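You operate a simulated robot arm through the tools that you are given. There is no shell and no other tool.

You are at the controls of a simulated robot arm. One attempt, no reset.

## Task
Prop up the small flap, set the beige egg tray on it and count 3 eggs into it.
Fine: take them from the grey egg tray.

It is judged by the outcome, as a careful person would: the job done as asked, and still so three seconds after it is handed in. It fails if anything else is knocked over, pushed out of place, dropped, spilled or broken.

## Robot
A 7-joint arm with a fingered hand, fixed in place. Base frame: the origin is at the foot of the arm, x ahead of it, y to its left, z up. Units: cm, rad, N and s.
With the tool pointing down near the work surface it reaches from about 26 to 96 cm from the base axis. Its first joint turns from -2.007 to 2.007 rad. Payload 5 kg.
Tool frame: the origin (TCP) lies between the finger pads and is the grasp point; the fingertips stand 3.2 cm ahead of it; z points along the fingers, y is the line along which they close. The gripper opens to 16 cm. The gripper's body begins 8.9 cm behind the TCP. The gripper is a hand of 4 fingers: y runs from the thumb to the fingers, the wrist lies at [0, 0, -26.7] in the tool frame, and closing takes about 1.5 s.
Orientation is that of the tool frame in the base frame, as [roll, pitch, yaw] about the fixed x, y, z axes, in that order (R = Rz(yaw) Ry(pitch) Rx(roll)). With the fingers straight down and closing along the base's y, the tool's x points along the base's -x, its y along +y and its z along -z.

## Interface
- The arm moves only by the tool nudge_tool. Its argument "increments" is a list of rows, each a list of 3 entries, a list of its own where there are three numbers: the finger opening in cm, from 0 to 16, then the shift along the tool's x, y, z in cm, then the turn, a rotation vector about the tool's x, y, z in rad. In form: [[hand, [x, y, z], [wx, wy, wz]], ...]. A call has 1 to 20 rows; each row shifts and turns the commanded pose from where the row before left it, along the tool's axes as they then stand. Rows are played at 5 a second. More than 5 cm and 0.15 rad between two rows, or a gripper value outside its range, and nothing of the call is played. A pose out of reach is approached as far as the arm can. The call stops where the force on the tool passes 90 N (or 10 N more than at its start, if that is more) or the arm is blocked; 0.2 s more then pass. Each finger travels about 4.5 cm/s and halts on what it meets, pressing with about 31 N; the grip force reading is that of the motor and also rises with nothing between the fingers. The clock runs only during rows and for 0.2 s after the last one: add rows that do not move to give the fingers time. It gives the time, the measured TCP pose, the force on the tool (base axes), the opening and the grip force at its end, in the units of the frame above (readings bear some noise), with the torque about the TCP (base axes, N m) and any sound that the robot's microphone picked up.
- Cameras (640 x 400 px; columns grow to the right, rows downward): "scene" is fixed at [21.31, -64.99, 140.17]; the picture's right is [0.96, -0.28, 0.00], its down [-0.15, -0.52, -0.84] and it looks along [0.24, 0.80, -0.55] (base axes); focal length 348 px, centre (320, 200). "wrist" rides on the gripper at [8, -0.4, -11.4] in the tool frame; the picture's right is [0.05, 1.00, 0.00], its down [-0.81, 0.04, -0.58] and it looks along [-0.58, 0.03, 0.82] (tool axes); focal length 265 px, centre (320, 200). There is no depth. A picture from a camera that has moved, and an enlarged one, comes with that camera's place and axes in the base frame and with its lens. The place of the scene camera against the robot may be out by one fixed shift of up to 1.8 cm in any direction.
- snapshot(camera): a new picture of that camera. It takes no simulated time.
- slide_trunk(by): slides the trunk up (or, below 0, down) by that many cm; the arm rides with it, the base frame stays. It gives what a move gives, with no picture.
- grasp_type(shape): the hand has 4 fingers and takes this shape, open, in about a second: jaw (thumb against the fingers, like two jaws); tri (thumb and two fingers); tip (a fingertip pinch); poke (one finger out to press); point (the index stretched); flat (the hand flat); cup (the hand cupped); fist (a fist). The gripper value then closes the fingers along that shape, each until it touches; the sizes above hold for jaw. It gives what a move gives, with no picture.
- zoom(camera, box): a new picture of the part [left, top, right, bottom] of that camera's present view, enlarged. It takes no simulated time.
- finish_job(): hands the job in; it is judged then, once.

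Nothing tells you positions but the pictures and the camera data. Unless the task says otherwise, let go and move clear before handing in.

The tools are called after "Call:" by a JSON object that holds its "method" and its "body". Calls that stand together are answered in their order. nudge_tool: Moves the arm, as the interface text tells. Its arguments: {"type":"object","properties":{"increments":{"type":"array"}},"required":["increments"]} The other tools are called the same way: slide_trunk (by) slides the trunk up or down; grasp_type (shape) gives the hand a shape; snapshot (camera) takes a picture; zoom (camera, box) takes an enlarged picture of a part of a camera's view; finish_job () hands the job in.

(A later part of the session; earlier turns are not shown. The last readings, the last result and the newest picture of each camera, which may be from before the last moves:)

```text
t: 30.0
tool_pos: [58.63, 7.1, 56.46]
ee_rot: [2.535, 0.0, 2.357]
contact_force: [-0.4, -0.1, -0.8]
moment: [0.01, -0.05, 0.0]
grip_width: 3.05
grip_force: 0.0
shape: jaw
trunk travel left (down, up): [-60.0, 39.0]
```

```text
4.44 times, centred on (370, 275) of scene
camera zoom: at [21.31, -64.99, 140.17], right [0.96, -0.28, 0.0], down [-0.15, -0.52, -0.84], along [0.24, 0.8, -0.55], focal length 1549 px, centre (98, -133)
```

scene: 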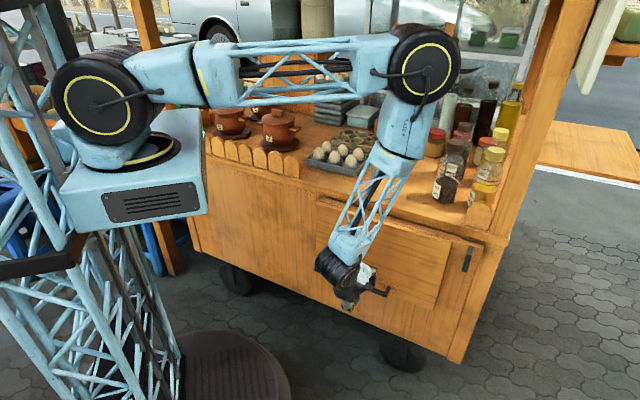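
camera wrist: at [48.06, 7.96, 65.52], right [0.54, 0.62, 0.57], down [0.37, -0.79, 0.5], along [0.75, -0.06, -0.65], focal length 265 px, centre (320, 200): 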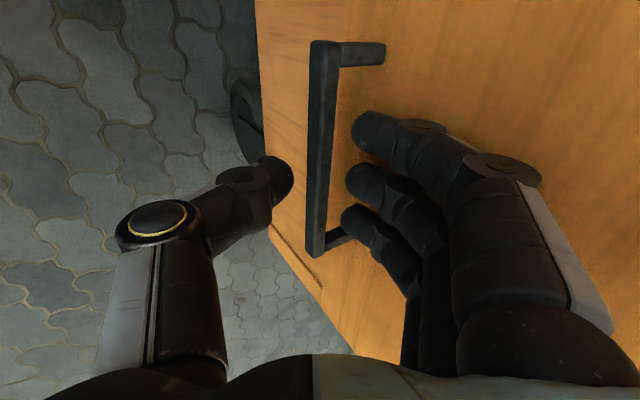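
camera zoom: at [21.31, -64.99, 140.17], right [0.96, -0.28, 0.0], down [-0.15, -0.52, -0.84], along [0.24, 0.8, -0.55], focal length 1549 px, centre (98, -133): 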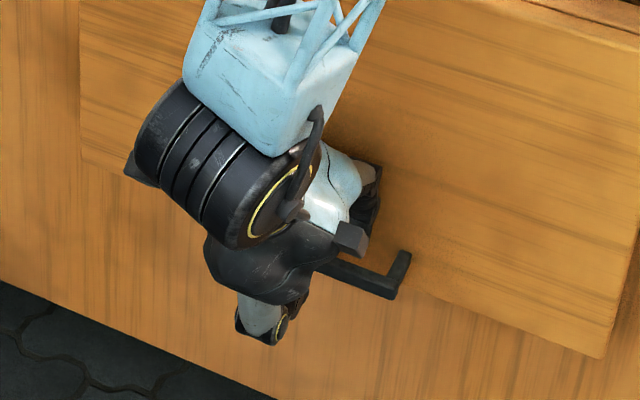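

The fingers now straddle the handle bar with no contact force. I'll go 1 cm deeper, then pull outward a little along the hinge arc to see how the flap behaves.

Call:
{"method": "nudge_tool", "body": {"increments": [[3, [0, 0, 1.1], [0, 0, 0]], [2.4, [0, 0, 0], [0, 0, 0]], [2.4, [0, -0.7, -0.8], [0, 0, 0]], [2.4, [0, -0.7, -0.8], [0, 0, 0]], [2.4, [0, -0.7, -0.8], [0, 0, 0]], [2.4, [0, -0.6, -0.8], [0, 0, 0]], [2.4, [0, 0, 0], [0, 0, 0]]]}}

Call:
{"method": "snapshot", "body": {"camera": "wrist"}}

Call:
{"method": "zoom", "body": {"camera": "scene", "box": [300, 190, 500, 340]}}

```text
t: 31.6
tool_pos: [56.03, 4.44, 56.68]
ee_rot: [2.535, 0.001, 2.357]
contact_force: [-0.5, -1.0, -0.4]
moment: [0.03, 0.0, 0.03]
grip_width: 2.44
grip_force: 0.0
shape: jaw
trunk travel left (down, up): [-60.0, 39.0]
```

```text
taken
camera wrist: at [45.56, 5.38, 65.69], right [0.54, 0.62, 0.57], down [0.37, -0.79, 0.5], along [0.75, -0.06, -0.65], focal length 265 px, centre (320, 200)
```

wrist: 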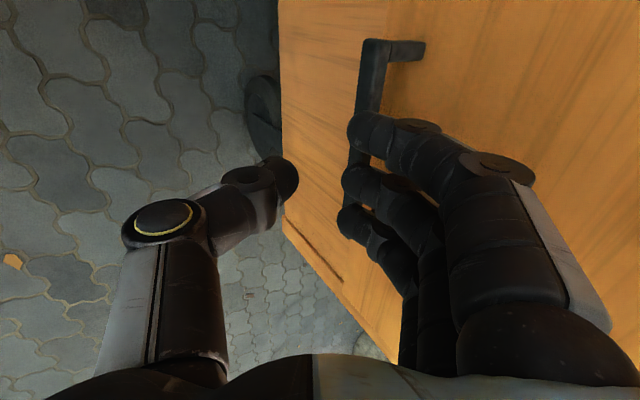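

```text
2.67 times, centred on (400, 265) of scene
camera zoom: at [21.31, -64.99, 140.17], right [0.96, -0.28, 0.0], down [-0.15, -0.52, -0.84], along [0.24, 0.8, -0.55], focal length 929 px, centre (107, 27)
```

zoom: 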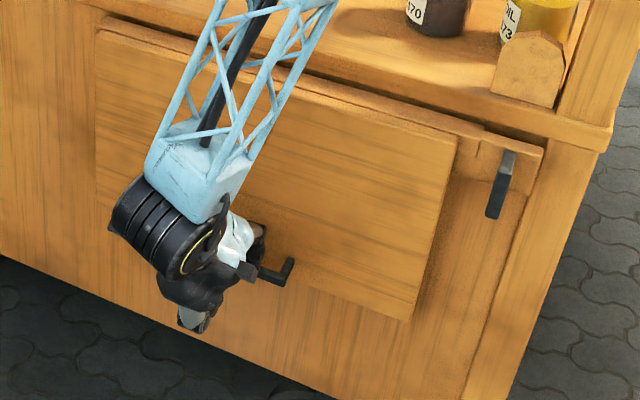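

The fingers slipped off the bar because the overlap was too small, and the flap hasn't moved. I'll re-enter deeper and clamp the bar before pulling.

Call:
{"method": "nudge_tool", "body": {"increments": [[3.2, [0, 1.4, 0], [0, 0, 0]], [3.2, [0, 1.4, 0], [0, 0, 0]], [3.2, [0, 0, 0], [0, 0, 0]], [3.2, [0, 0, 1.4], [0, 0, 0]], [3.2, [0, 0, 1.4], [0, 0, 0]], [3.2, [0, 0, 1.0], [0, 0, 0]], [3.2, [0, 0, 0], [0, 0, 0]]]}}

Call:
{"method": "snapshot", "body": {"camera": "wrist"}}

```text
t: 33.2
tool_pos: [59.13, 7.58, 55.15]
ee_rot: [2.537, 0.0, 2.356]
contact_force: [-23.9, -26.1, 13.6]
moment: [0.97, -0.91, -0.1]
grip_width: 2.86
grip_force: 0.0
shape: jaw
trunk travel left (down, up): [-60.0, 39.0]
```

```text
taken
camera wrist: at [48.55, 8.51, 64.21], right [0.55, 0.62, 0.57], down [0.37, -0.79, 0.5], along [0.75, -0.06, -0.65], focal length 265 px, centre (320, 200)
```

wrist: 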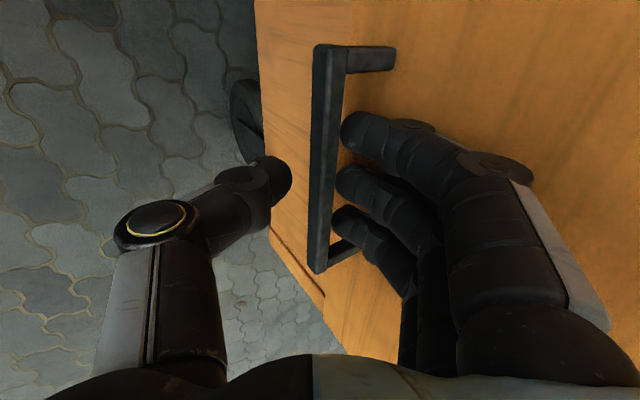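

Call:
{"method": "nudge_tool", "body": {"increments": [[2.0, [0, -0.2, 0], [0, 0, 0]], [1.0, [0, 0, 0], [0, 0, 0]], [0.5, [0, 0, 0], [0, 0, 0]], [0, [0, 0, 0], [0, 0, 0]], [0, [0, 0, 0], [0, 0, 0]], [0, [0, 0, 0], [0, 0, 0]]]}}

Call:
{"method": "snapshot", "body": {"camera": "wrist"}}

```text
t: 34.6
tool_pos: [59.17, 7.72, 55.0]
ee_rot: [2.533, -0.001, 2.357]
contact_force: [-2.3, 4.9, -12.0]
moment: [0.01, 0.02, 0.03]
grip_width: 0.78
grip_force: 31.1
shape: jaw
trunk travel left (down, up): [-60.0, 39.0]
```

```text
taken
camera wrist: at [48.64, 8.59, 64.05], right [0.54, 0.62, 0.57], down [0.37, -0.79, 0.5], along [0.75, -0.06, -0.65], focal length 265 px, centre (320, 200)
```

wrist: 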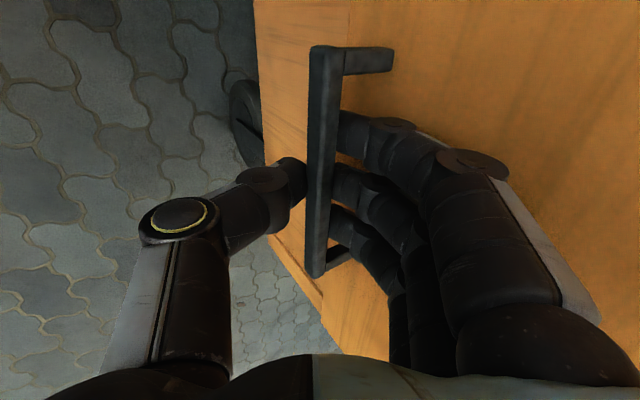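

The bar is clamped (opening 0.78 cm, grip 31 N). I'll pull it gently outward along the hinge arc.

Call:
{"method": "nudge_tool", "body": {"increments": [[0, [0, -0.7, -0.86], [0, 0, 0]], [0, [0, -0.7, -0.86], [0, 0, 0]], [0, [0, -0.7, -0.86], [0, 0, 0]], [0, [0, -0.7, -0.86], [0, 0, 0]], [0, [0, 0, 0], [0, 0, 0]]]}}

Call:
{"method": "snapshot", "body": {"camera": "wrist"}}

Call:
{"method": "zoom", "body": {"camera": "scene", "box": [300, 190, 500, 340]}}

```text
t: 35.8
tool_pos: [55.95, 4.61, 56.13]
ee_rot: [2.535, -0.001, 2.356]
contact_force: [-2.4, 3.1, -10.5]
moment: [0.04, -0.01, 0.01]
grip_width: 0.65
grip_force: 31.2
shape: jaw
trunk travel left (down, up): [-60.0, 39.0]
```

```text
taken
camera wrist: at [45.51, 5.49, 65.32], right [0.54, 0.62, 0.57], down [0.37, -0.79, 0.5], along [0.75, -0.06, -0.65], focal length 265 px, centre (320, 200)
```

wrist: 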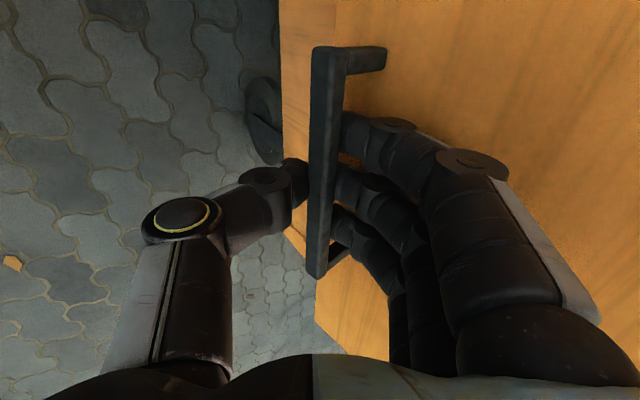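

```text
2.67 times, centred on (400, 265) of scene
camera zoom: at [21.31, -64.99, 140.17], right [0.96, -0.28, 0.0], down [-0.15, -0.52, -0.84], along [0.24, 0.8, -0.55], focal length 929 px, centre (107, 27)
```

zoom: 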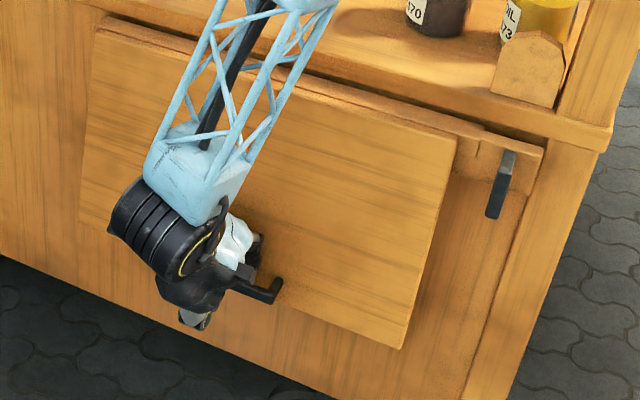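

Call:
{"method": "nudge_tool", "body": {"increments": [[2.4, [0, 0, 0], [0, 0, 0]], [2.4, [0, 0, 0], [0, 0, 0]], [2.4, [0, 0, 0], [0, 0, 0]], [2.4, [0, 0, 0], [0, 0, 0]]]}}

Call:
{"method": "snapshot", "body": {"camera": "wrist"}}

```text
t: 36.8
tool_pos: [55.95, 4.64, 56.3]
ee_rot: [2.533, 0.0, 2.356]
contact_force: [-0.4, 0.1, 0.4]
moment: [0.02, -0.02, -0.01]
grip_width: 2.4
grip_force: 0.1
shape: jaw
trunk travel left (down, up): [-60.0, 39.0]
```

```text
taken
camera wrist: at [45.5, 5.49, 65.33], right [0.54, 0.62, 0.57], down [0.37, -0.79, 0.5], along [0.75, -0.06, -0.65], focal length 265 px, centre (320, 200)
```

wrist: 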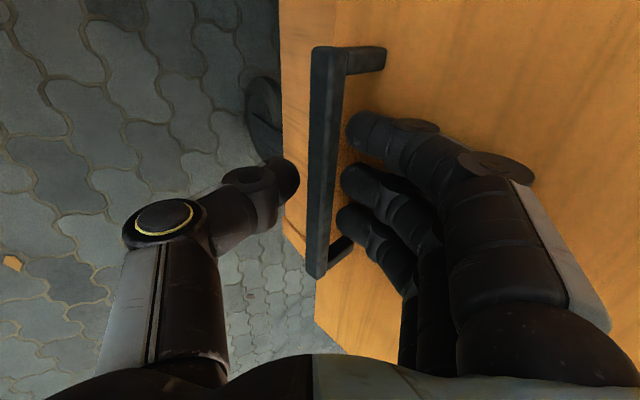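

The flap stays where I leave it: I opened the fingers, force went to zero and the bar didn't move, so the hinge has friction. I'll clamp again and continue lifting along the arc.

Call:
{"method": "nudge_tool", "body": {"increments": [[0, [0, 0, 0], [0, 0, 0]], [0, [0, 0, 0], [0, 0, 0]], [0, [0, 0, 0], [0, 0, 0]], [0, [0, -0.877, -1.402], [0, 0, 0]], [0, [0, -0.806, -1.486], [0, 0, 0]], [0, [0, -0.678, -1.495], [0, 0, 0]], [0, [0, -0.601, -1.587], [0, 0, 0]], [0, [0, 0, 0], [0, 0, 0]]]}}

Call:
{"method": "snapshot", "body": {"camera": "wrist"}}

Call:
{"method": "snapshot", "body": {"camera": "scene"}}

```text
t: 38.6
tool_pos: [51.99, 0.57, 59.4]
ee_rot: [2.535, 0.001, 2.356]
contact_force: [1.7, 6.8, -2.7]
moment: [-0.15, 0.16, 0.0]
grip_width: 0.01
grip_force: 31.1
shape: jaw
trunk travel left (down, up): [-60.0, 39.0]
```

```text
taken
camera wrist: at [41.42, 1.4, 68.47], right [0.54, 0.62, 0.57], down [0.37, -0.79, 0.5], along [0.75, -0.06, -0.65], focal length 265 px, centre (320, 200)
```

wrist: 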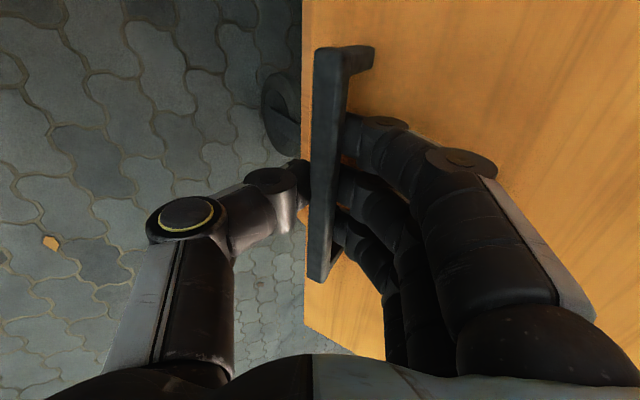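

```text
taken
```

scene: 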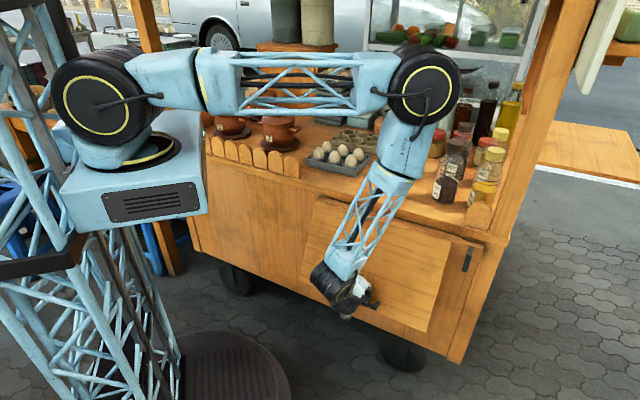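

Call:
{"method": "nudge_tool", "body": {"increments": [[0, [0, -0.477, -1.574], [0, 0, 0]], [0, [0, -0.395, -1.639], [0, 0, 0]], [0, [0, -0.27, -1.625], [0, 0, 0]], [0, [0, -0.166, -1.687], [0, 0, 0]], [0, [0, 0, 0], [0, 0, 0]]]}}

Call:
{"method": "snapshot", "body": {"camera": "wrist"}}

Call:
{"method": "snapshot", "body": {"camera": "scene"}}

```text
t: 39.8
tool_pos: [48.67, -2.83, 63.97]
ee_rot: [2.533, -0.001, 2.357]
contact_force: [0.0, 6.8, -7.8]
moment: [-0.17, 0.21, 0.05]
grip_width: 0.03
grip_force: 31.3
shape: jaw
trunk travel left (down, up): [-60.0, 39.0]
```

```text
taken
camera wrist: at [38.16, -1.89, 73.14], right [0.54, 0.62, 0.57], down [0.37, -0.79, 0.5], along [0.75, -0.06, -0.65], focal length 265 px, centre (320, 200)
```

wrist: 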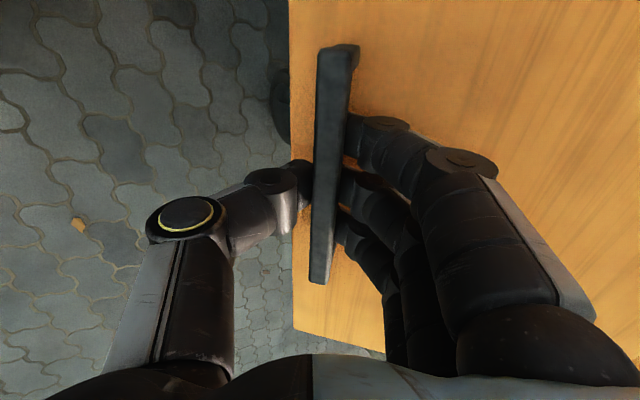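

```text
taken
```

scene: 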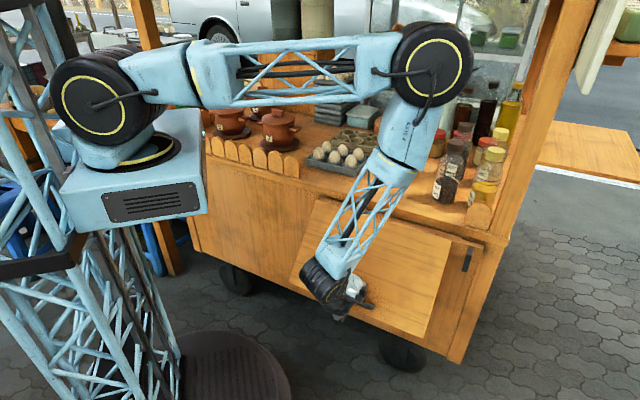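

The flap is at about 40° and following well. Before the arm gets too folded I'll check whether the flap holds here, then back off and raise the trunk.

Call:
{"method": "nudge_tool", "body": {"increments": [[3, [0, 0, 0], [0, 0, 0]], [3, [0, 0, 0], [0, 0, 0]], [3, [0, 0, 0], [0, 0, 0]], [3, [0, 0, 0], [0, 0, 0]]]}}

Call:
{"method": "snapshot", "body": {"camera": "wrist"}}

```text
t: 40.8
tool_pos: [48.71, -2.79, 64.03]
ee_rot: [2.532, 0.001, 2.356]
contact_force: [-0.6, 0.0, -0.3]
moment: [0.0, -0.03, -0.01]
grip_width: 2.97
grip_force: 0.1
shape: jaw
trunk travel left (down, up): [-60.0, 39.0]
```

```text
taken
camera wrist: at [38.2, -1.92, 73.14], right [0.54, 0.62, 0.57], down [0.37, -0.79, 0.5], along [0.75, -0.06, -0.65], focal length 265 px, centre (320, 200)
```

wrist: 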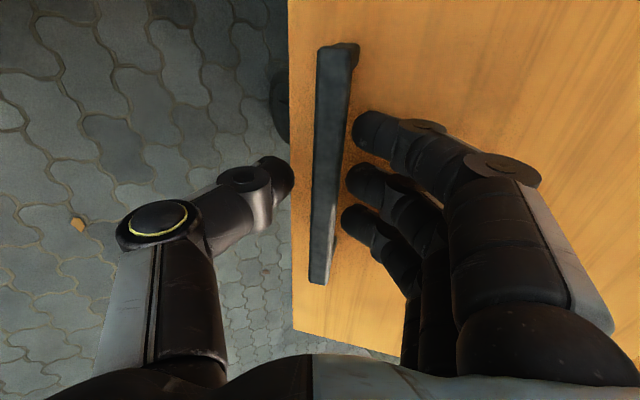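

It holds by itself at 40°. I'll withdraw along the fingers, raise the trunk by 20 cm and come back to the bar.

Call:
{"method": "nudge_tool", "body": {"increments": [[3, [0, 0, -2.5], [0, 0, 0]], [4, [0, 0, -3], [0, 0, 0]], [4, [0, 0, -3], [0, 0, 0]], [4, [0, 0, 0], [0, 0, 0]]]}}

Call:
{"method": "slide_trunk", "body": {"by": 20}}

Call:
{"method": "snapshot", "body": {"camera": "scene"}}

Call:
{"method": "snapshot", "body": {"camera": "wrist"}}

```text
t: 41.8
tool_pos: [45.1, -6.54, 71.0]
ee_rot: [2.534, 0.001, 2.357]
contact_force: [0.3, 0.8, 0.4]
moment: [0.03, 0.01, 0.0]
grip_width: 3.97
grip_force: 0.0
shape: jaw
trunk travel left (down, up): [-60.0, 39.0]
```

```text
t: 43.9
tool_pos: [45.09, -6.52, 90.83]
ee_rot: [2.534, 0.0, 2.356]
contact_force: [0.1, -1.1, 0.3]
moment: [-0.01, 0.01, 0.02]
grip_width: 3.95
grip_force: 0.1
shape: jaw
trunk travel left (down, up): [-80.0, 19.0]
```

```text
taken
```

scene: 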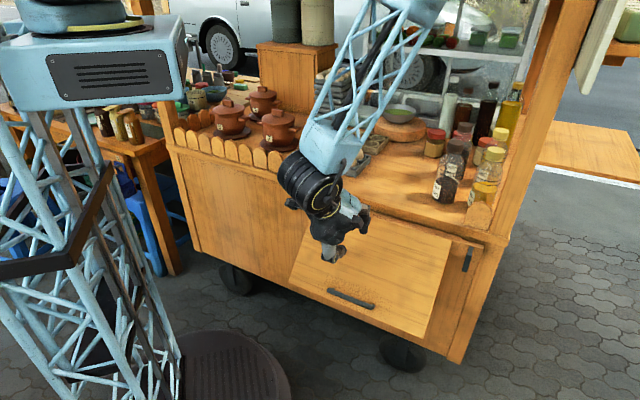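

```text
taken
camera wrist: at [34.57, -5.6, 100.01], right [0.54, 0.62, 0.57], down [0.37, -0.79, 0.5], along [0.75, -0.06, -0.65], focal length 265 px, centre (320, 200)
```

wrist: 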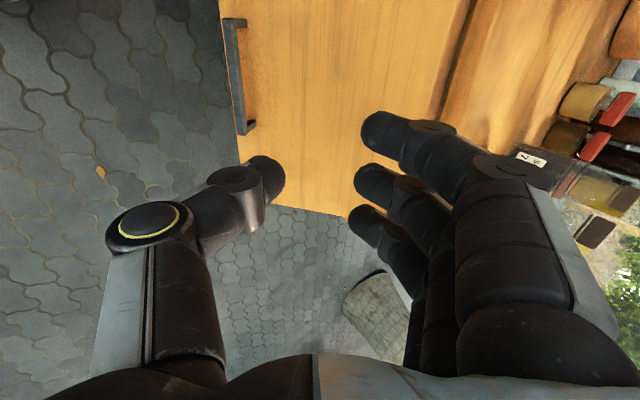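

Call:
{"method": "nudge_tool", "body": {"increments": [[3, [0, -2.21, 3.8], [0, 0, 0]], [3, [0, -2.21, 3.8], [0, 0, 0]], [3, [0, -2.21, 3.8], [0, 0, 0]], [3, [0, -2.21, 3.8], [0, 0, 0]], [3, [0, -2.21, 3.8], [0, 0, 0]], [3, [0, 0, 0], [0, 0, 0]]]}}

Call:
{"method": "snapshot", "body": {"camera": "wrist"}}

```text
t: 45.3
tool_pos: [46.5, -5.12, 68.97]
ee_rot: [2.534, -0.001, 2.358]
contact_force: [-0.9, 0.3, -0.5]
moment: [0.01, -0.01, 0.02]
grip_width: 3.05
grip_force: 0.0
shape: jaw
trunk travel left (down, up): [-80.0, 19.0]
```

```text
taken
camera wrist: at [35.84, -4.32, 78.03], right [0.54, 0.62, 0.57], down [0.37, -0.79, 0.5], along [0.75, -0.06, -0.65], focal length 265 px, centre (320, 200)
```

wrist: 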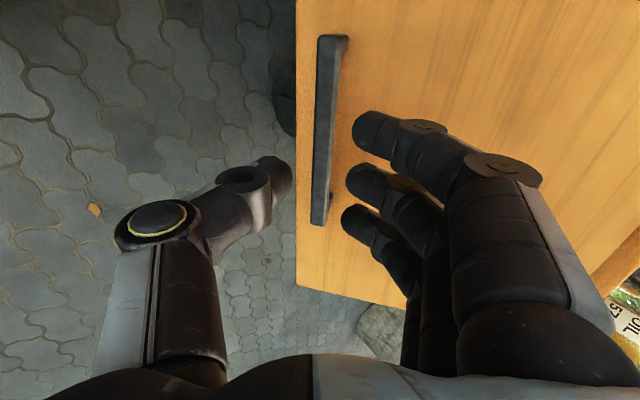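

Call:
{"method": "nudge_tool", "body": {"increments": [[3, [0, 0, 2.0], [0, 0, 0]], [3, [0, 0, 2.0], [0, 0, 0]], [3, [0, 0, 2.0], [0, 0, 0]], [1.5, [0, 0, 0], [0, 0, 0]], [0, [0, 0, 0], [0, 0, 0]], [0, [0, 0, 0], [0, 0, 0]], [0, [0, 0, 0], [0, 0, 0]], [0, [0, 0, 0], [0, 0, 0]]]}}

Call:
{"method": "snapshot", "body": {"camera": "wrist"}}

```text
t: 47.1
tool_pos: [49.06, -2.83, 64.08]
ee_rot: [2.534, 0.001, 2.355]
contact_force: [5.0, 4.3, -6.8]
moment: [-0.08, 0.07, -0.04]
grip_width: 0.0
grip_force: 31.0
shape: jaw
trunk travel left (down, up): [-80.0, 19.0]
```

```text
taken
camera wrist: at [38.46, -1.9, 73.05], right [0.54, 0.62, 0.57], down [0.37, -0.79, 0.5], along [0.75, -0.06, -0.65], focal length 265 px, centre (320, 200)
```

wrist: 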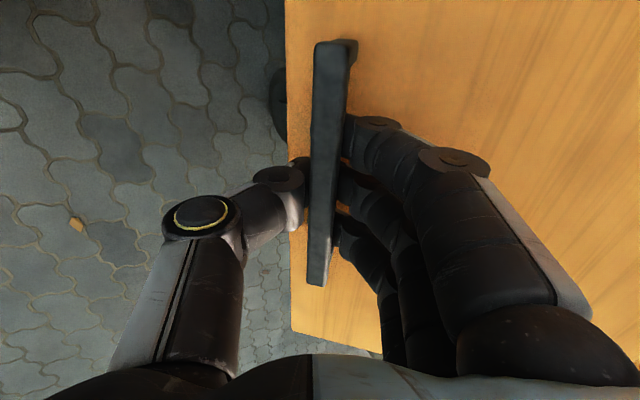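

Call:
{"method": "nudge_tool", "body": {"increments": [[0, [0, -0.008, -1.845], [0.0506, 0, 0]], [0, [0, 0.047, -1.855], [0.0506, 0, 0]], [0, [0, 0.074, -1.845], [0.0506, 0, 0]], [0, [0, 0.119, -1.857], [0.0506, 0, 0]], [0, [0, 0.164, -1.855], [0.0506, 0, 0]], [0, [0, 0.211, -1.841], [0.0506, 0, 0]], [0, [0, 0, 0], [0, 0, 0]]]}}

Call:
{"method": "snapshot", "body": {"camera": "wrist"}}

Call:
{"method": "snapshot", "body": {"camera": "scene"}}

```text
t: 48.7
tool_pos: [45.71, -5.79, 74.29]
ee_rot: [2.837, 0.001, 2.356]
contact_force: [15.8, -2.1, -6.2]
moment: [-0.13, 0.04, -0.09]
grip_width: 0.02
grip_force: 31.3
shape: jaw
trunk travel left (down, up): [-80.0, 19.0]
```

```text
taken
camera wrist: at [37.38, -2.84, 84.9], right [0.64, 0.71, 0.3], down [0.48, -0.67, 0.56], along [0.6, -0.22, -0.77], focal length 265 px, centre (320, 200)
```

wrist: 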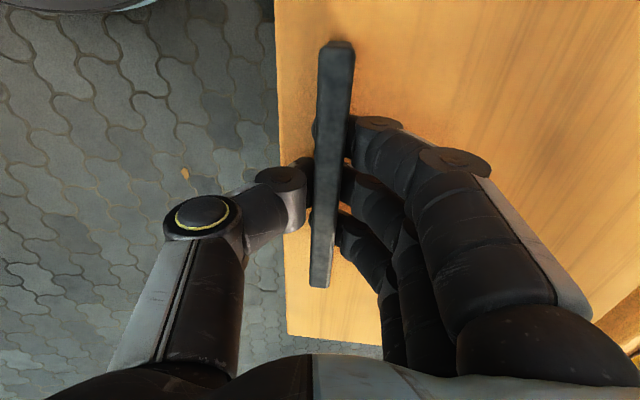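

```text
taken
```

scene: 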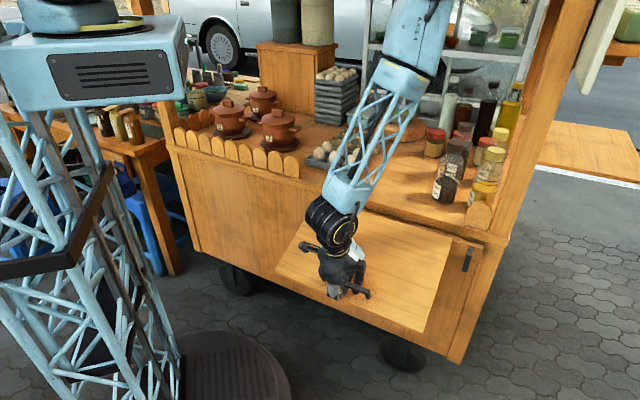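

Call:
{"method": "nudge_tool", "body": {"increments": [[0, [0, 0.242, -1.842], [0.0506, 0, 0]], [0, [0, 0.279, -1.839], [0.0506, 0, 0]], [0, [0, 0.337, -1.84], [0.0506, 0, 0]], [0, [0, 0.349, -1.818], [0.0506, 0, 0]], [0, [0, 0.416, -1.818], [0.0506, 0, 0]], [0, [0, 0.443, -1.82], [0.0506, 0, 0]], [0, [0, 0, 0], [0, 0, 0]]]}}

Call:
{"method": "snapshot", "body": {"camera": "wrist"}}

Call:
{"method": "snapshot", "body": {"camera": "scene"}}

```text
t: 50.3
tool_pos: [45.72, -5.98, 85.39]
ee_rot: [3.14, 0.0, 2.355]
contact_force: [17.2, 16.3, -13.8]
moment: [-0.01, 0.02, 0.02]
grip_width: 0.0
grip_force: 31.3
shape: jaw
trunk travel left (down, up): [-80.0, 19.0]
```

```text
taken
camera wrist: at [39.84, -0.47, 96.72], right [0.67, 0.74, 0.0], down [0.61, -0.55, 0.58], along [0.43, -0.39, -0.82], focal length 265 px, centre (320, 200)
```

wrist: 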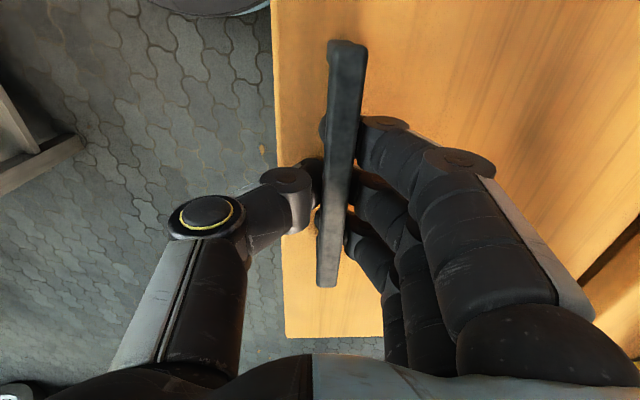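

```text
taken
```

scene: 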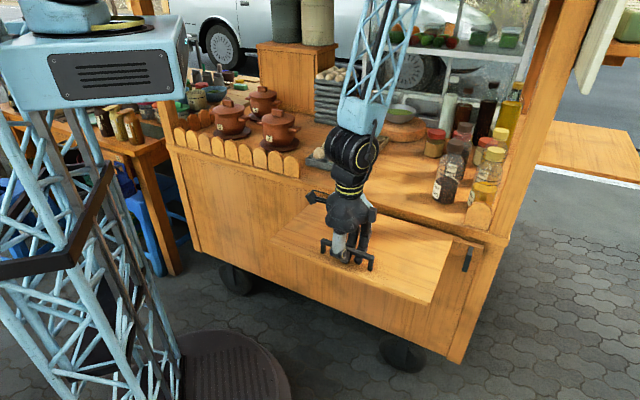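

The flap is about horizontal now. I'll raise it a few degrees more to give the support arm clearance, then release and check that it holds.

Call:
{"method": "nudge_tool", "body": {"increments": [[0, [0, 0.35, -0.85], [0, 0, 0]], [0, [0, 0.35, -0.85], [0, 0, 0]], [0, [0, 0, 0], [0, 0, 0]]]}}

Call:
{"method": "snapshot", "body": {"camera": "scene"}}

```text
t: 50.9
tool_pos: [45.84, -5.78, 85.81]
ee_rot: [-3.137, -0.006, 2.352]
contact_force: [9.2, -1.5, -81.9]
moment: [-0.56, 0.42, -0.07]
grip_width: 0.0
grip_force: 31.1
shape: jaw
trunk travel left (down, up): [-80.0, 19.0]
stopped in row 2: the force on the tool passed its limit at 103 N (the readings are from after the stop); the commanded pose is now the measured one
```

```text
taken
```

scene: 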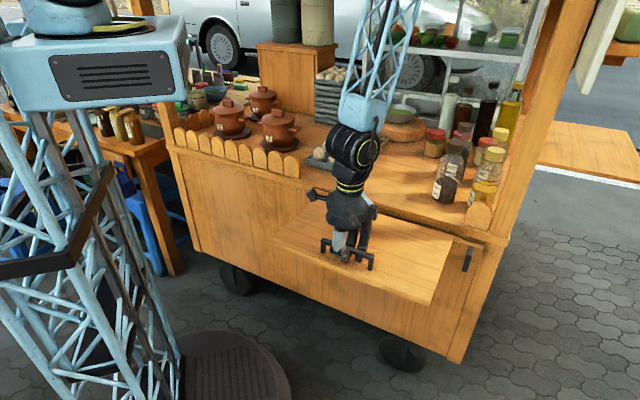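

The hinge reached its upper stop, so the flap is fully up. I'll ease the load, release the bar and check that the flap stays.

Call:
{"method": "nudge_tool", "body": {"increments": [[0, [0, 0, 0.3], [0, 0, 0]], [1.5, [0, 0, 0.1], [0, 0, 0]], [3, [0, 0, 0], [0, 0, 0]], [3, [0, 0, 0], [0, 0, 0]], [3, [0, 0, 0], [0, 0, 0]], [3, [0, 0, 0], [0, 0, 0]]]}}

Call:
{"method": "snapshot", "body": {"camera": "wrist"}}

Call:
{"method": "snapshot", "body": {"camera": "scene"}}

```text
t: 52.2
tool_pos: [45.76, -5.79, 85.85]
ee_rot: [-3.136, -0.002, 2.354]
contact_force: [0.1, -0.5, 0.2]
moment: [0.0, 0.0, 0.02]
grip_width: 2.93
grip_force: 0.0
shape: jaw
trunk travel left (down, up): [-80.0, 19.0]
```

```text
taken
camera wrist: at [39.77, -0.32, 97.27], right [0.67, 0.74, -0.01], down [0.61, -0.55, 0.57], along [0.42, -0.39, -0.82], focal length 265 px, centre (320, 200)
```

wrist: 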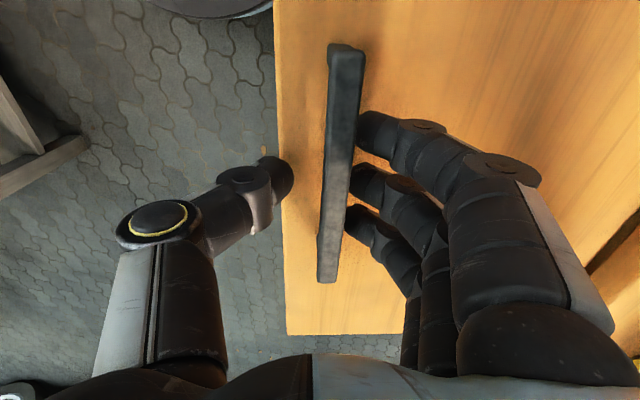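

```text
taken
```

scene: 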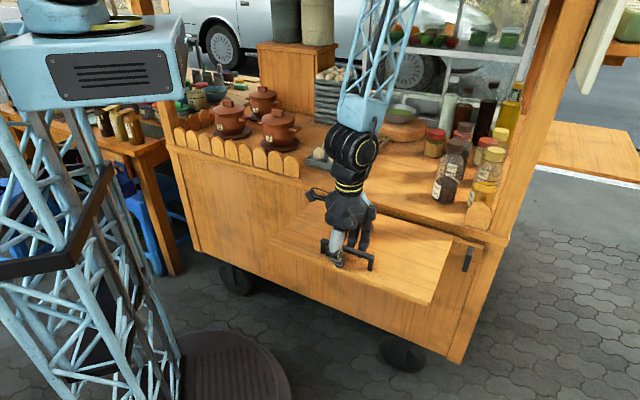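

Call:
{"method": "nudge_tool", "body": {"increments": [[3, [0, 0, -2.5], [0, 0, 0]], [5, [0, 0, -4], [0, 0, 0]], [8, [0, 0, -4], [0, 0, 0]], [8, [0, 0, -4], [0, 0, 0]], [8, [0, 0, 0], [0, 0, 0]]]}}

Call:
{"method": "snapshot", "body": {"camera": "wrist"}}

Call:
{"method": "zoom", "body": {"camera": "scene", "box": [250, 170, 510, 340]}}

```text
t: 53.5
tool_pos: [46.23, -5.81, 100.61]
ee_rot: [-3.133, -0.004, 2.354]
contact_force: [0.0, 0.4, 1.0]
moment: [0.0, 0.03, 0.01]
grip_width: 7.92
grip_force: 0.0
shape: jaw
trunk travel left (down, up): [-80.0, 19.0]
```

```text
taken
camera wrist: at [40.3, -0.38, 111.92], right [0.67, 0.74, -0.01], down [0.61, -0.55, 0.57], along [0.42, -0.39, -0.82], focal length 265 px, centre (320, 200)
```

wrist: 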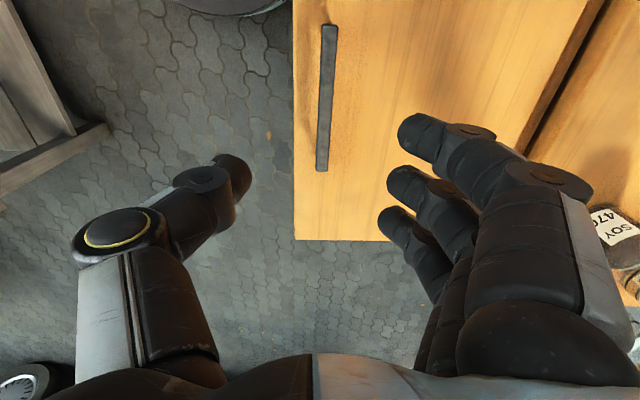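

```text
2.35 times, centred on (380, 255) of scene
camera zoom: at [21.31, -64.99, 140.17], right [0.96, -0.28, 0.0], down [-0.15, -0.52, -0.84], along [0.24, 0.8, -0.55], focal length 820 px, centre (179, 71)
```

zoom: 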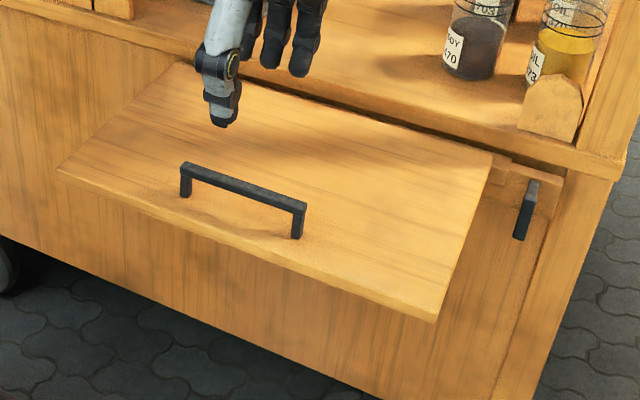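

The flap holds level on its hinge friction. Next I'll turn the hand to grip the vertical pull bar of the support arm (q≈63, z 72–78) from the front.

Call:
{"method": "nudge_tool", "body": {"increments": [[8, [0, -1.5, -1.5], [0, 0, -0.1428]], [8, [0, 0, 0], [0, 0, -0.1428]], [8, [0, 0, 0], [0, 0, -0.1428]], [8, [0, 0, 0], [0, 0, -0.1428]], [8, [0, 0, 0], [0, 0, -0.1428]], [8, [0, 0, 0], [0, 0, -0.1428]], [8, [0, 0, 0], [0, 0, -0.1428]], [8, [0, 0, 0], [0, 0, -0.1428]], [8, [0, 0, 0], [0, 0, -0.1428]], [8, [0, 0, 0], [0, 0, -0.1428]], [8, [0, 0, 0], [0, 0, -0.1428]], [8, [1, -4.5, 0], [0, 0, 0]], [8, [1, -4.5, 0], [0, 0, 0]], [8, [1, -4.5, 0], [0, 0, 0]], [8, [1, -4.5, 0], [0, 0, 0]], [8, [1, -4.5, 0], [0, 0, 0]], [8, [1, -4.5, 0], [0, 0, 0]]]}}

Call:
{"method": "snapshot", "body": {"camera": "scene"}}

Call:
{"method": "snapshot", "body": {"camera": "wrist"}}

```text
t: 57.0
tool_pos: [59.55, -30.44, 101.84]
ee_rot: [3.137, -0.007, -2.359]
contact_force: [-0.6, -0.5, -0.1]
moment: [0.01, 0.01, 0.0]
grip_width: 7.93
grip_force: 0.1
shape: jaw
trunk travel left (down, up): [-80.0, 19.0]
```

```text
taken
```

scene: 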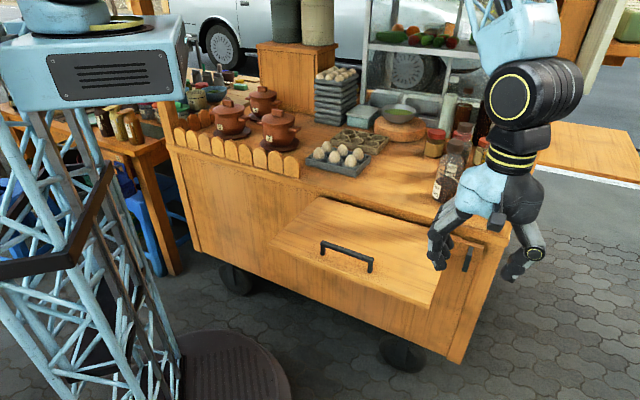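

```text
taken
camera wrist: at [54.24, -36.3, 113.28], right [-0.74, 0.67, 0.01], down [0.55, 0.61, 0.57], along [0.38, 0.43, -0.82], focal length 265 px, centre (320, 200)
```

wrist: 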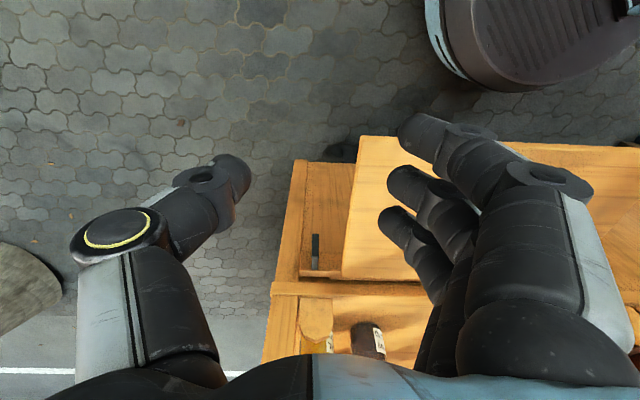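

Call:
{"method": "slide_trunk", "body": {"by": -27}}

Call:
{"method": "snapshot", "body": {"camera": "scene"}}

Call:
{"method": "snapshot", "body": {"camera": "wrist"}}

```text
t: 59.8
tool_pos: [59.56, -30.32, 74.92]
ee_rot: [3.139, -0.005, -2.359]
contact_force: [-0.1, 0.3, -0.2]
moment: [0.02, 0.02, 0.01]
grip_width: 7.94
grip_force: 0.0
shape: jaw
trunk travel left (down, up): [-53.0, 46.0]
```

```text
taken
```

scene: 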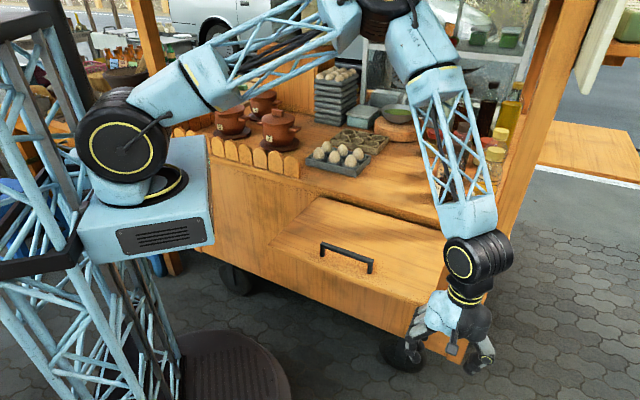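

```text
taken
camera wrist: at [54.17, -36.19, 86.32], right [-0.74, 0.67, 0.0], down [0.55, 0.61, 0.57], along [0.38, 0.43, -0.82], focal length 265 px, centre (320, 200)
```

wrist: 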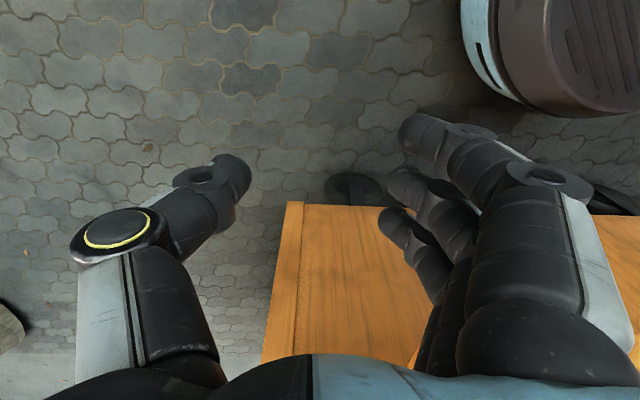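

Call:
{"method": "nudge_tool", "body": {"increments": [[6, [0, 0, 0], [0, -0.1428, 0]], [5, [0, 0, 0], [0, -0.1428, 0]], [5, [0, 0, 0], [0, -0.1428, 0]], [5, [0, 0, 0], [0, -0.1428, 0]], [5, [0, 0, 0], [0, -0.1428, 0]], [5, [0, 0, 0], [0, -0.1428, 0]], [5, [0, 0, 0], [0, -0.1428, 0]], [5, [0, 0, 0], [0, 0, 0]]]}}

Call:
{"method": "snapshot", "body": {"camera": "scene"}}

Call:
{"method": "snapshot", "body": {"camera": "wrist"}}

```text
t: 61.6
tool_pos: [59.69, -30.31, 74.9]
ee_rot: [3.134, 0.994, -2.363]
contact_force: [0.0, 0.3, -0.8]
moment: [-0.01, 0.02, 0.04]
grip_width: 5.02
grip_force: 0.0
shape: jaw
trunk travel left (down, up): [-53.0, 46.0]
```

```text
taken
```

scene: 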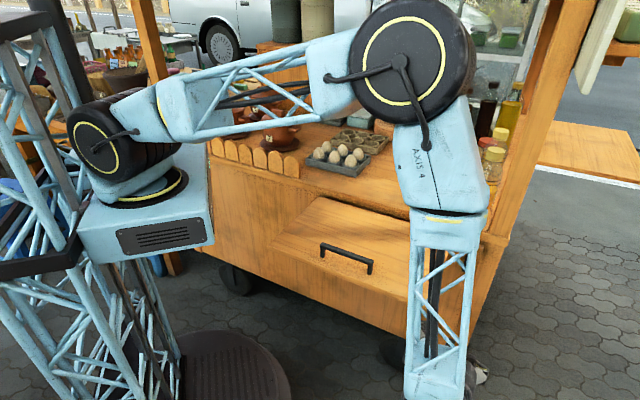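

```text
taken
camera wrist: at [50.0, -40.38, 74.3], right [-0.72, 0.69, -0.04], down [-0.06, 0.0, 1.0], along [0.69, 0.73, 0.04], focal length 265 px, centre (320, 200)
```

wrist: 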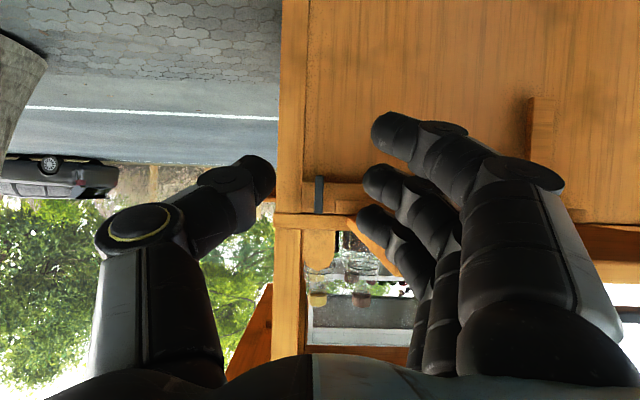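

Call:
{"method": "zoom", "body": {"camera": "wrist", "box": [270, 80, 430, 240]}}

Call:
{"method": "zoom", "body": {"camera": "wrist", "box": [440, 60, 640, 240]}}

```text
2.50 times, centred on (350, 160) of wrist
camera zoom: at [50.0, -40.38, 74.3], right [-0.72, 0.69, -0.04], down [-0.06, 0.0, 1.0], along [0.69, 0.73, 0.04], focal length 664 px, centre (245, 300)
```

zoom: 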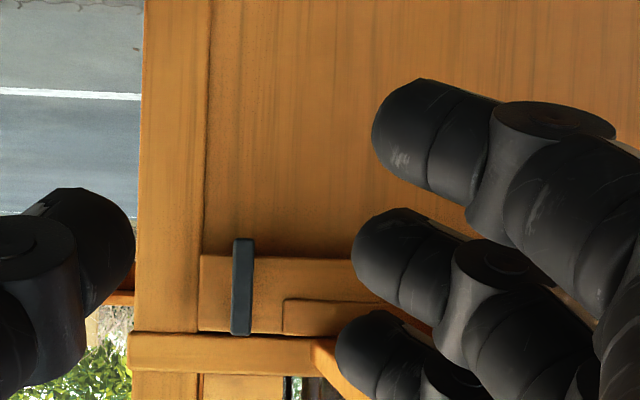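

```text
2.22 times, centred on (540, 150) of wrist
camera zoom: at [50.0, -40.38, 74.3], right [-0.72, 0.69, -0.04], down [-0.06, 0.0, 1.0], along [0.69, 0.73, 0.04], focal length 590 px, centre (-169, 311)
```

zoom: 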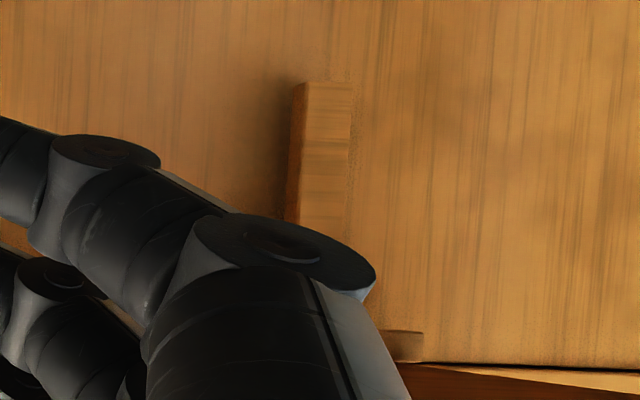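

I can see a vertical stile under the flap at about q≈24, possibly the support's hinge side. I'll fold the fingers for a clear view and look along the underside.

Call:
{"method": "grasp_type", "body": {"shape": "fist"}}

Call:
{"method": "snapshot", "body": {"camera": "wrist"}}

```text
t: 62.5
tool_pos: [59.59, -30.35, 74.9]
ee_rot: [3.133, 0.993, -2.364]
contact_force: [0.5, 1.0, 0.2]
moment: [0.02, 0.0, 0.0]
grip_width: 0.0
grip_force: 0.0
shape: fist
trunk travel left (down, up): [-53.0, 46.0]
```

```text
taken
camera wrist: at [49.98, -40.38, 74.31], right [-0.72, 0.69, -0.04], down [-0.05, 0.0, 1.0], along [0.69, 0.73, 0.04], focal length 265 px, centre (320, 200)
```

wrist: 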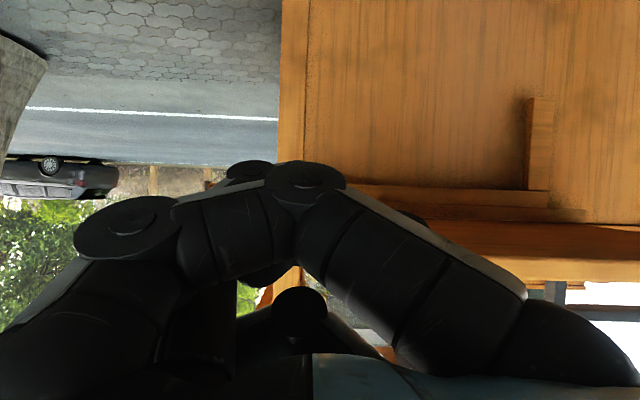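

Call:
{"method": "zoom", "body": {"camera": "wrist", "box": [440, 80, 640, 300]}}

Call:
{"method": "zoom", "body": {"camera": "wrist", "box": [270, 150, 470, 310]}}

```text
1.82 times, centred on (540, 190) of wrist
camera zoom: at [49.98, -40.38, 74.31], right [-0.72, 0.69, -0.04], down [-0.05, 0.0, 1.0], along [0.69, 0.73, 0.04], focal length 483 px, centre (-80, 218)
```

zoom: 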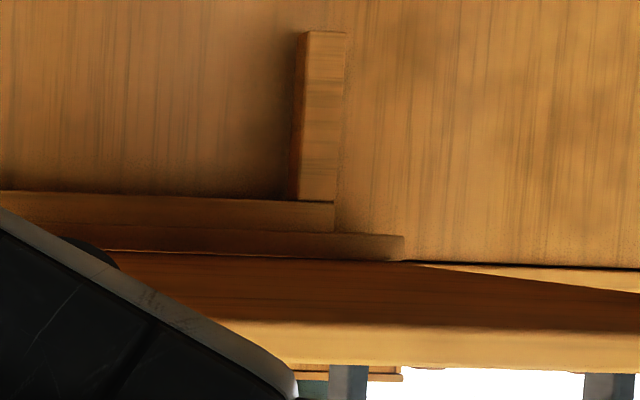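

```text
2.50 times, centred on (370, 230) of wrist
camera zoom: at [49.98, -40.38, 74.31], right [-0.72, 0.69, -0.04], down [-0.05, 0.0, 1.0], along [0.69, 0.73, 0.04], focal length 664 px, centre (195, 125)
```

zoom: 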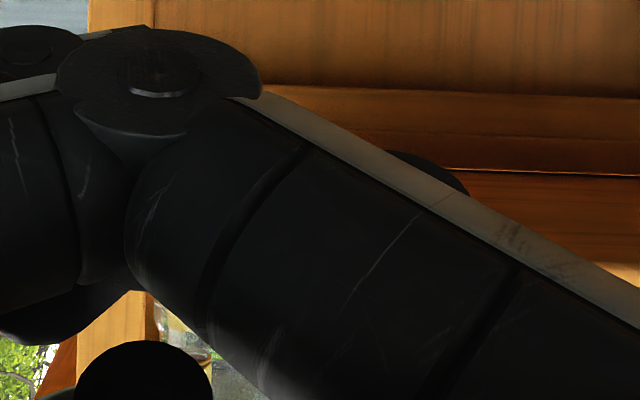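

The support is an L-shaped gate hinged at its left stile (q≈24). Its raised tip block (top z≈78.3, r≈37–42 cm from the hinge) should slide under the raised flap, whose underside is at z≈78.5. I'll return to the jaw shape and level the hand to grip the gate's pull bar.

Call:
{"method": "grasp_type", "body": {"shape": "jaw"}}

Call:
{"method": "nudge_tool", "body": {"increments": [[8, [0, 0, 0], [0, -0.144, 0]], [6, [0, 0, 0], [0, -0.144, 0]], [4, [0, 0, 0], [0, -0.144, 0]], [4, [0, 0, 0], [0, -0.144, 0]], [4, [0, 0, 0], [0, 0, 0]], [4, [0, 0, 0], [0, 0, 0]]]}}

Call:
{"method": "snapshot", "body": {"camera": "scene"}}

Call:
{"method": "snapshot", "body": {"camera": "wrist"}}

```text
t: 63.4
tool_pos: [59.65, -30.3, 74.93]
ee_rot: [3.135, 0.992, -2.364]
contact_force: [-0.1, 0.8, -0.8]
moment: [-0.02, 0.02, -0.01]
grip_width: 15.95
grip_force: 0.0
shape: jaw
trunk travel left (down, up): [-53.0, 46.0]
```

```text
t: 64.8
tool_pos: [59.45, -30.37, 74.93]
ee_rot: [1.723, 1.567, 2.505]
contact_force: [0.3, 0.2, -0.3]
moment: [-0.03, 0.01, -0.01]
grip_width: 4.1
grip_force: 0.0
shape: jaw
trunk travel left (down, up): [-53.0, 46.0]
```

```text
taken
```

scene: 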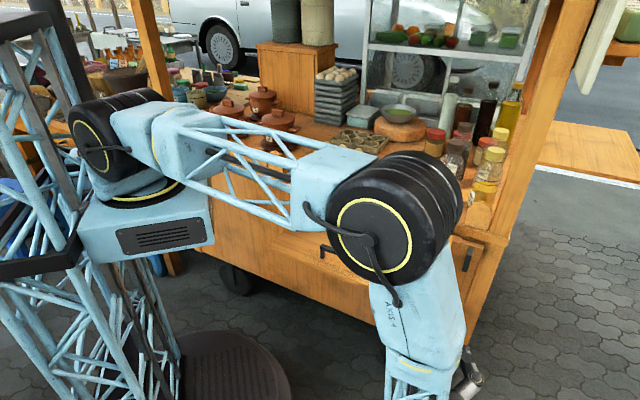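

```text
taken
camera wrist: at [51.68, -38.56, 66.86], right [-0.7, 0.71, -0.05], down [-0.44, -0.38, 0.82], along [0.56, 0.6, 0.58], focal length 265 px, centre (320, 200)
```

wrist: 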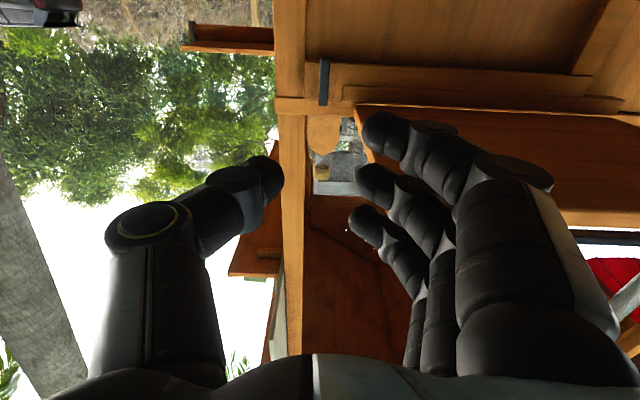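

Call:
{"method": "nudge_tool", "body": {"increments": [[4, [0.12, 0.12, 4.3], [0, 0, 0]], [4, [0.12, 0.12, 4.3], [0, 0, 0]], [4, [0.12, 0.12, 4.3], [0, 0, 0]], [4, [0.12, 0.12, 4.3], [0, 0, 0]], [4, [0.12, 0.12, 4.3], [0, 0, 0]], [4, [0, 0, 0], [0, 0, 0]]]}}

Call:
{"method": "snapshot", "body": {"camera": "scene"}}

Call:
{"method": "snapshot", "body": {"camera": "wrist"}}

```text
t: 66.2
tool_pos: [74.49, -14.52, 74.56]
ee_rot: [1.927, 1.566, 2.712]
contact_force: [-2.3, -0.9, -7.6]
moment: [-0.03, -0.63, 0.07]
grip_width: 4.06
grip_force: 0.0
shape: jaw
trunk travel left (down, up): [-53.0, 46.0]
```

```text
taken
```

scene: 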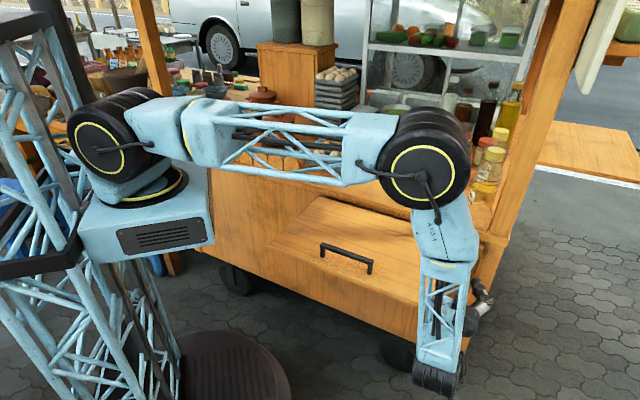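

```text
taken
camera wrist: at [66.72, -22.72, 66.54], right [-0.71, 0.71, -0.05], down [-0.43, -0.38, 0.82], along [0.56, 0.6, 0.58], focal length 265 px, centre (320, 200)
```

wrist: 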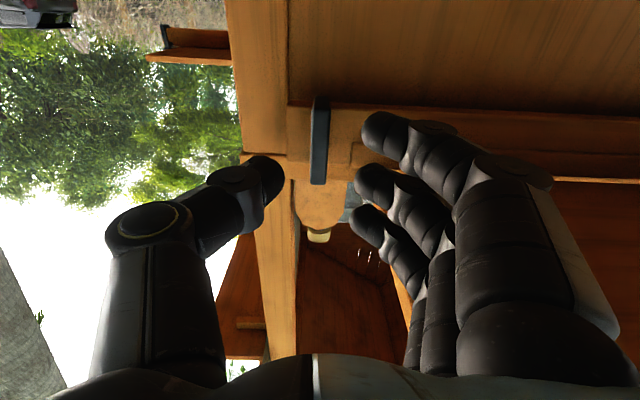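

A light downward contact shows the upper finger touching the flap's underside. I'll lower the hand a bit before going on to the pull bar.

Call:
{"method": "nudge_tool", "body": {"increments": [[4, [0.7, 0, 0], [0, 0, 0]], [4, [0.6, 0, 0], [0, 0, 0]], [4, [0, 0, 0], [0, 0, 0]]]}}

Call:
{"method": "zoom", "body": {"camera": "wrist", "box": [230, 60, 450, 260]}}

```text
t: 67.0
tool_pos: [74.59, -14.48, 73.25]
ee_rot: [1.782, 1.567, 2.567]
contact_force: [-0.7, 0.3, -0.4]
moment: [-0.04, 0.0, 0.02]
grip_width: 4.03
grip_force: 0.0
shape: jaw
trunk travel left (down, up): [-53.0, 46.0]
```

```text
2.00 times, centred on (340, 160) of wrist
camera zoom: at [66.68, -22.8, 65.14], right [-0.7, 0.71, -0.05], down [-0.44, -0.38, 0.82], along [0.56, 0.6, 0.58], focal length 531 px, centre (280, 280)
```

zoom: 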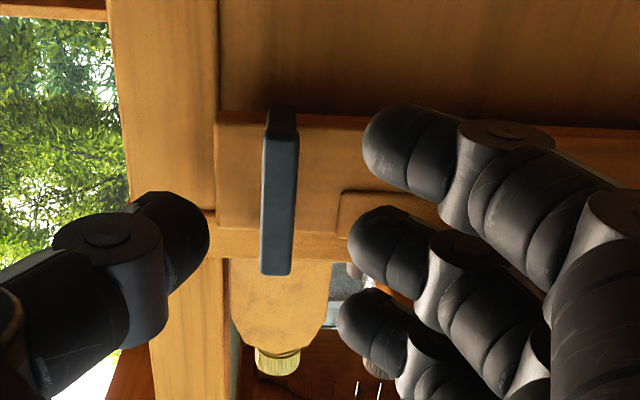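

Call:
{"method": "nudge_tool", "body": {"increments": [[4, [0, 0, 2.0], [0, 0, 0]], [4, [0, 0, 2.0], [0, 0, 0]], [4, [0, 0, 1.8], [0, 0, 0]], [4, [0, 0, 0], [0, 0, 0]]]}}

Call:
{"method": "zoom", "body": {"camera": "wrist", "box": [210, 60, 450, 280]}}

```text
t: 68.0
tool_pos: [78.45, -10.46, 73.02]
ee_rot: [1.939, 1.568, 2.725]
contact_force: [0.2, 0.1, 0.5]
moment: [0.0, -0.01, 0.02]
grip_width: 4.03
grip_force: 0.0
shape: jaw
trunk travel left (down, up): [-53.0, 46.0]
```

```text
1.82 times, centred on (330, 170) of wrist
camera zoom: at [70.57, -18.71, 65.06], right [-0.7, 0.71, -0.05], down [-0.44, -0.38, 0.82], along [0.56, 0.6, 0.58], focal length 483 px, centre (302, 254)
```

zoom: 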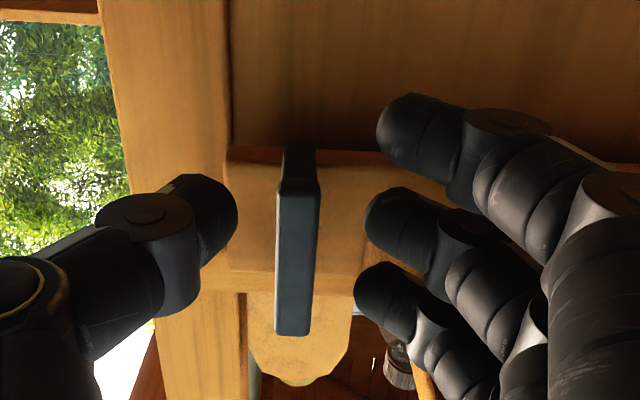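

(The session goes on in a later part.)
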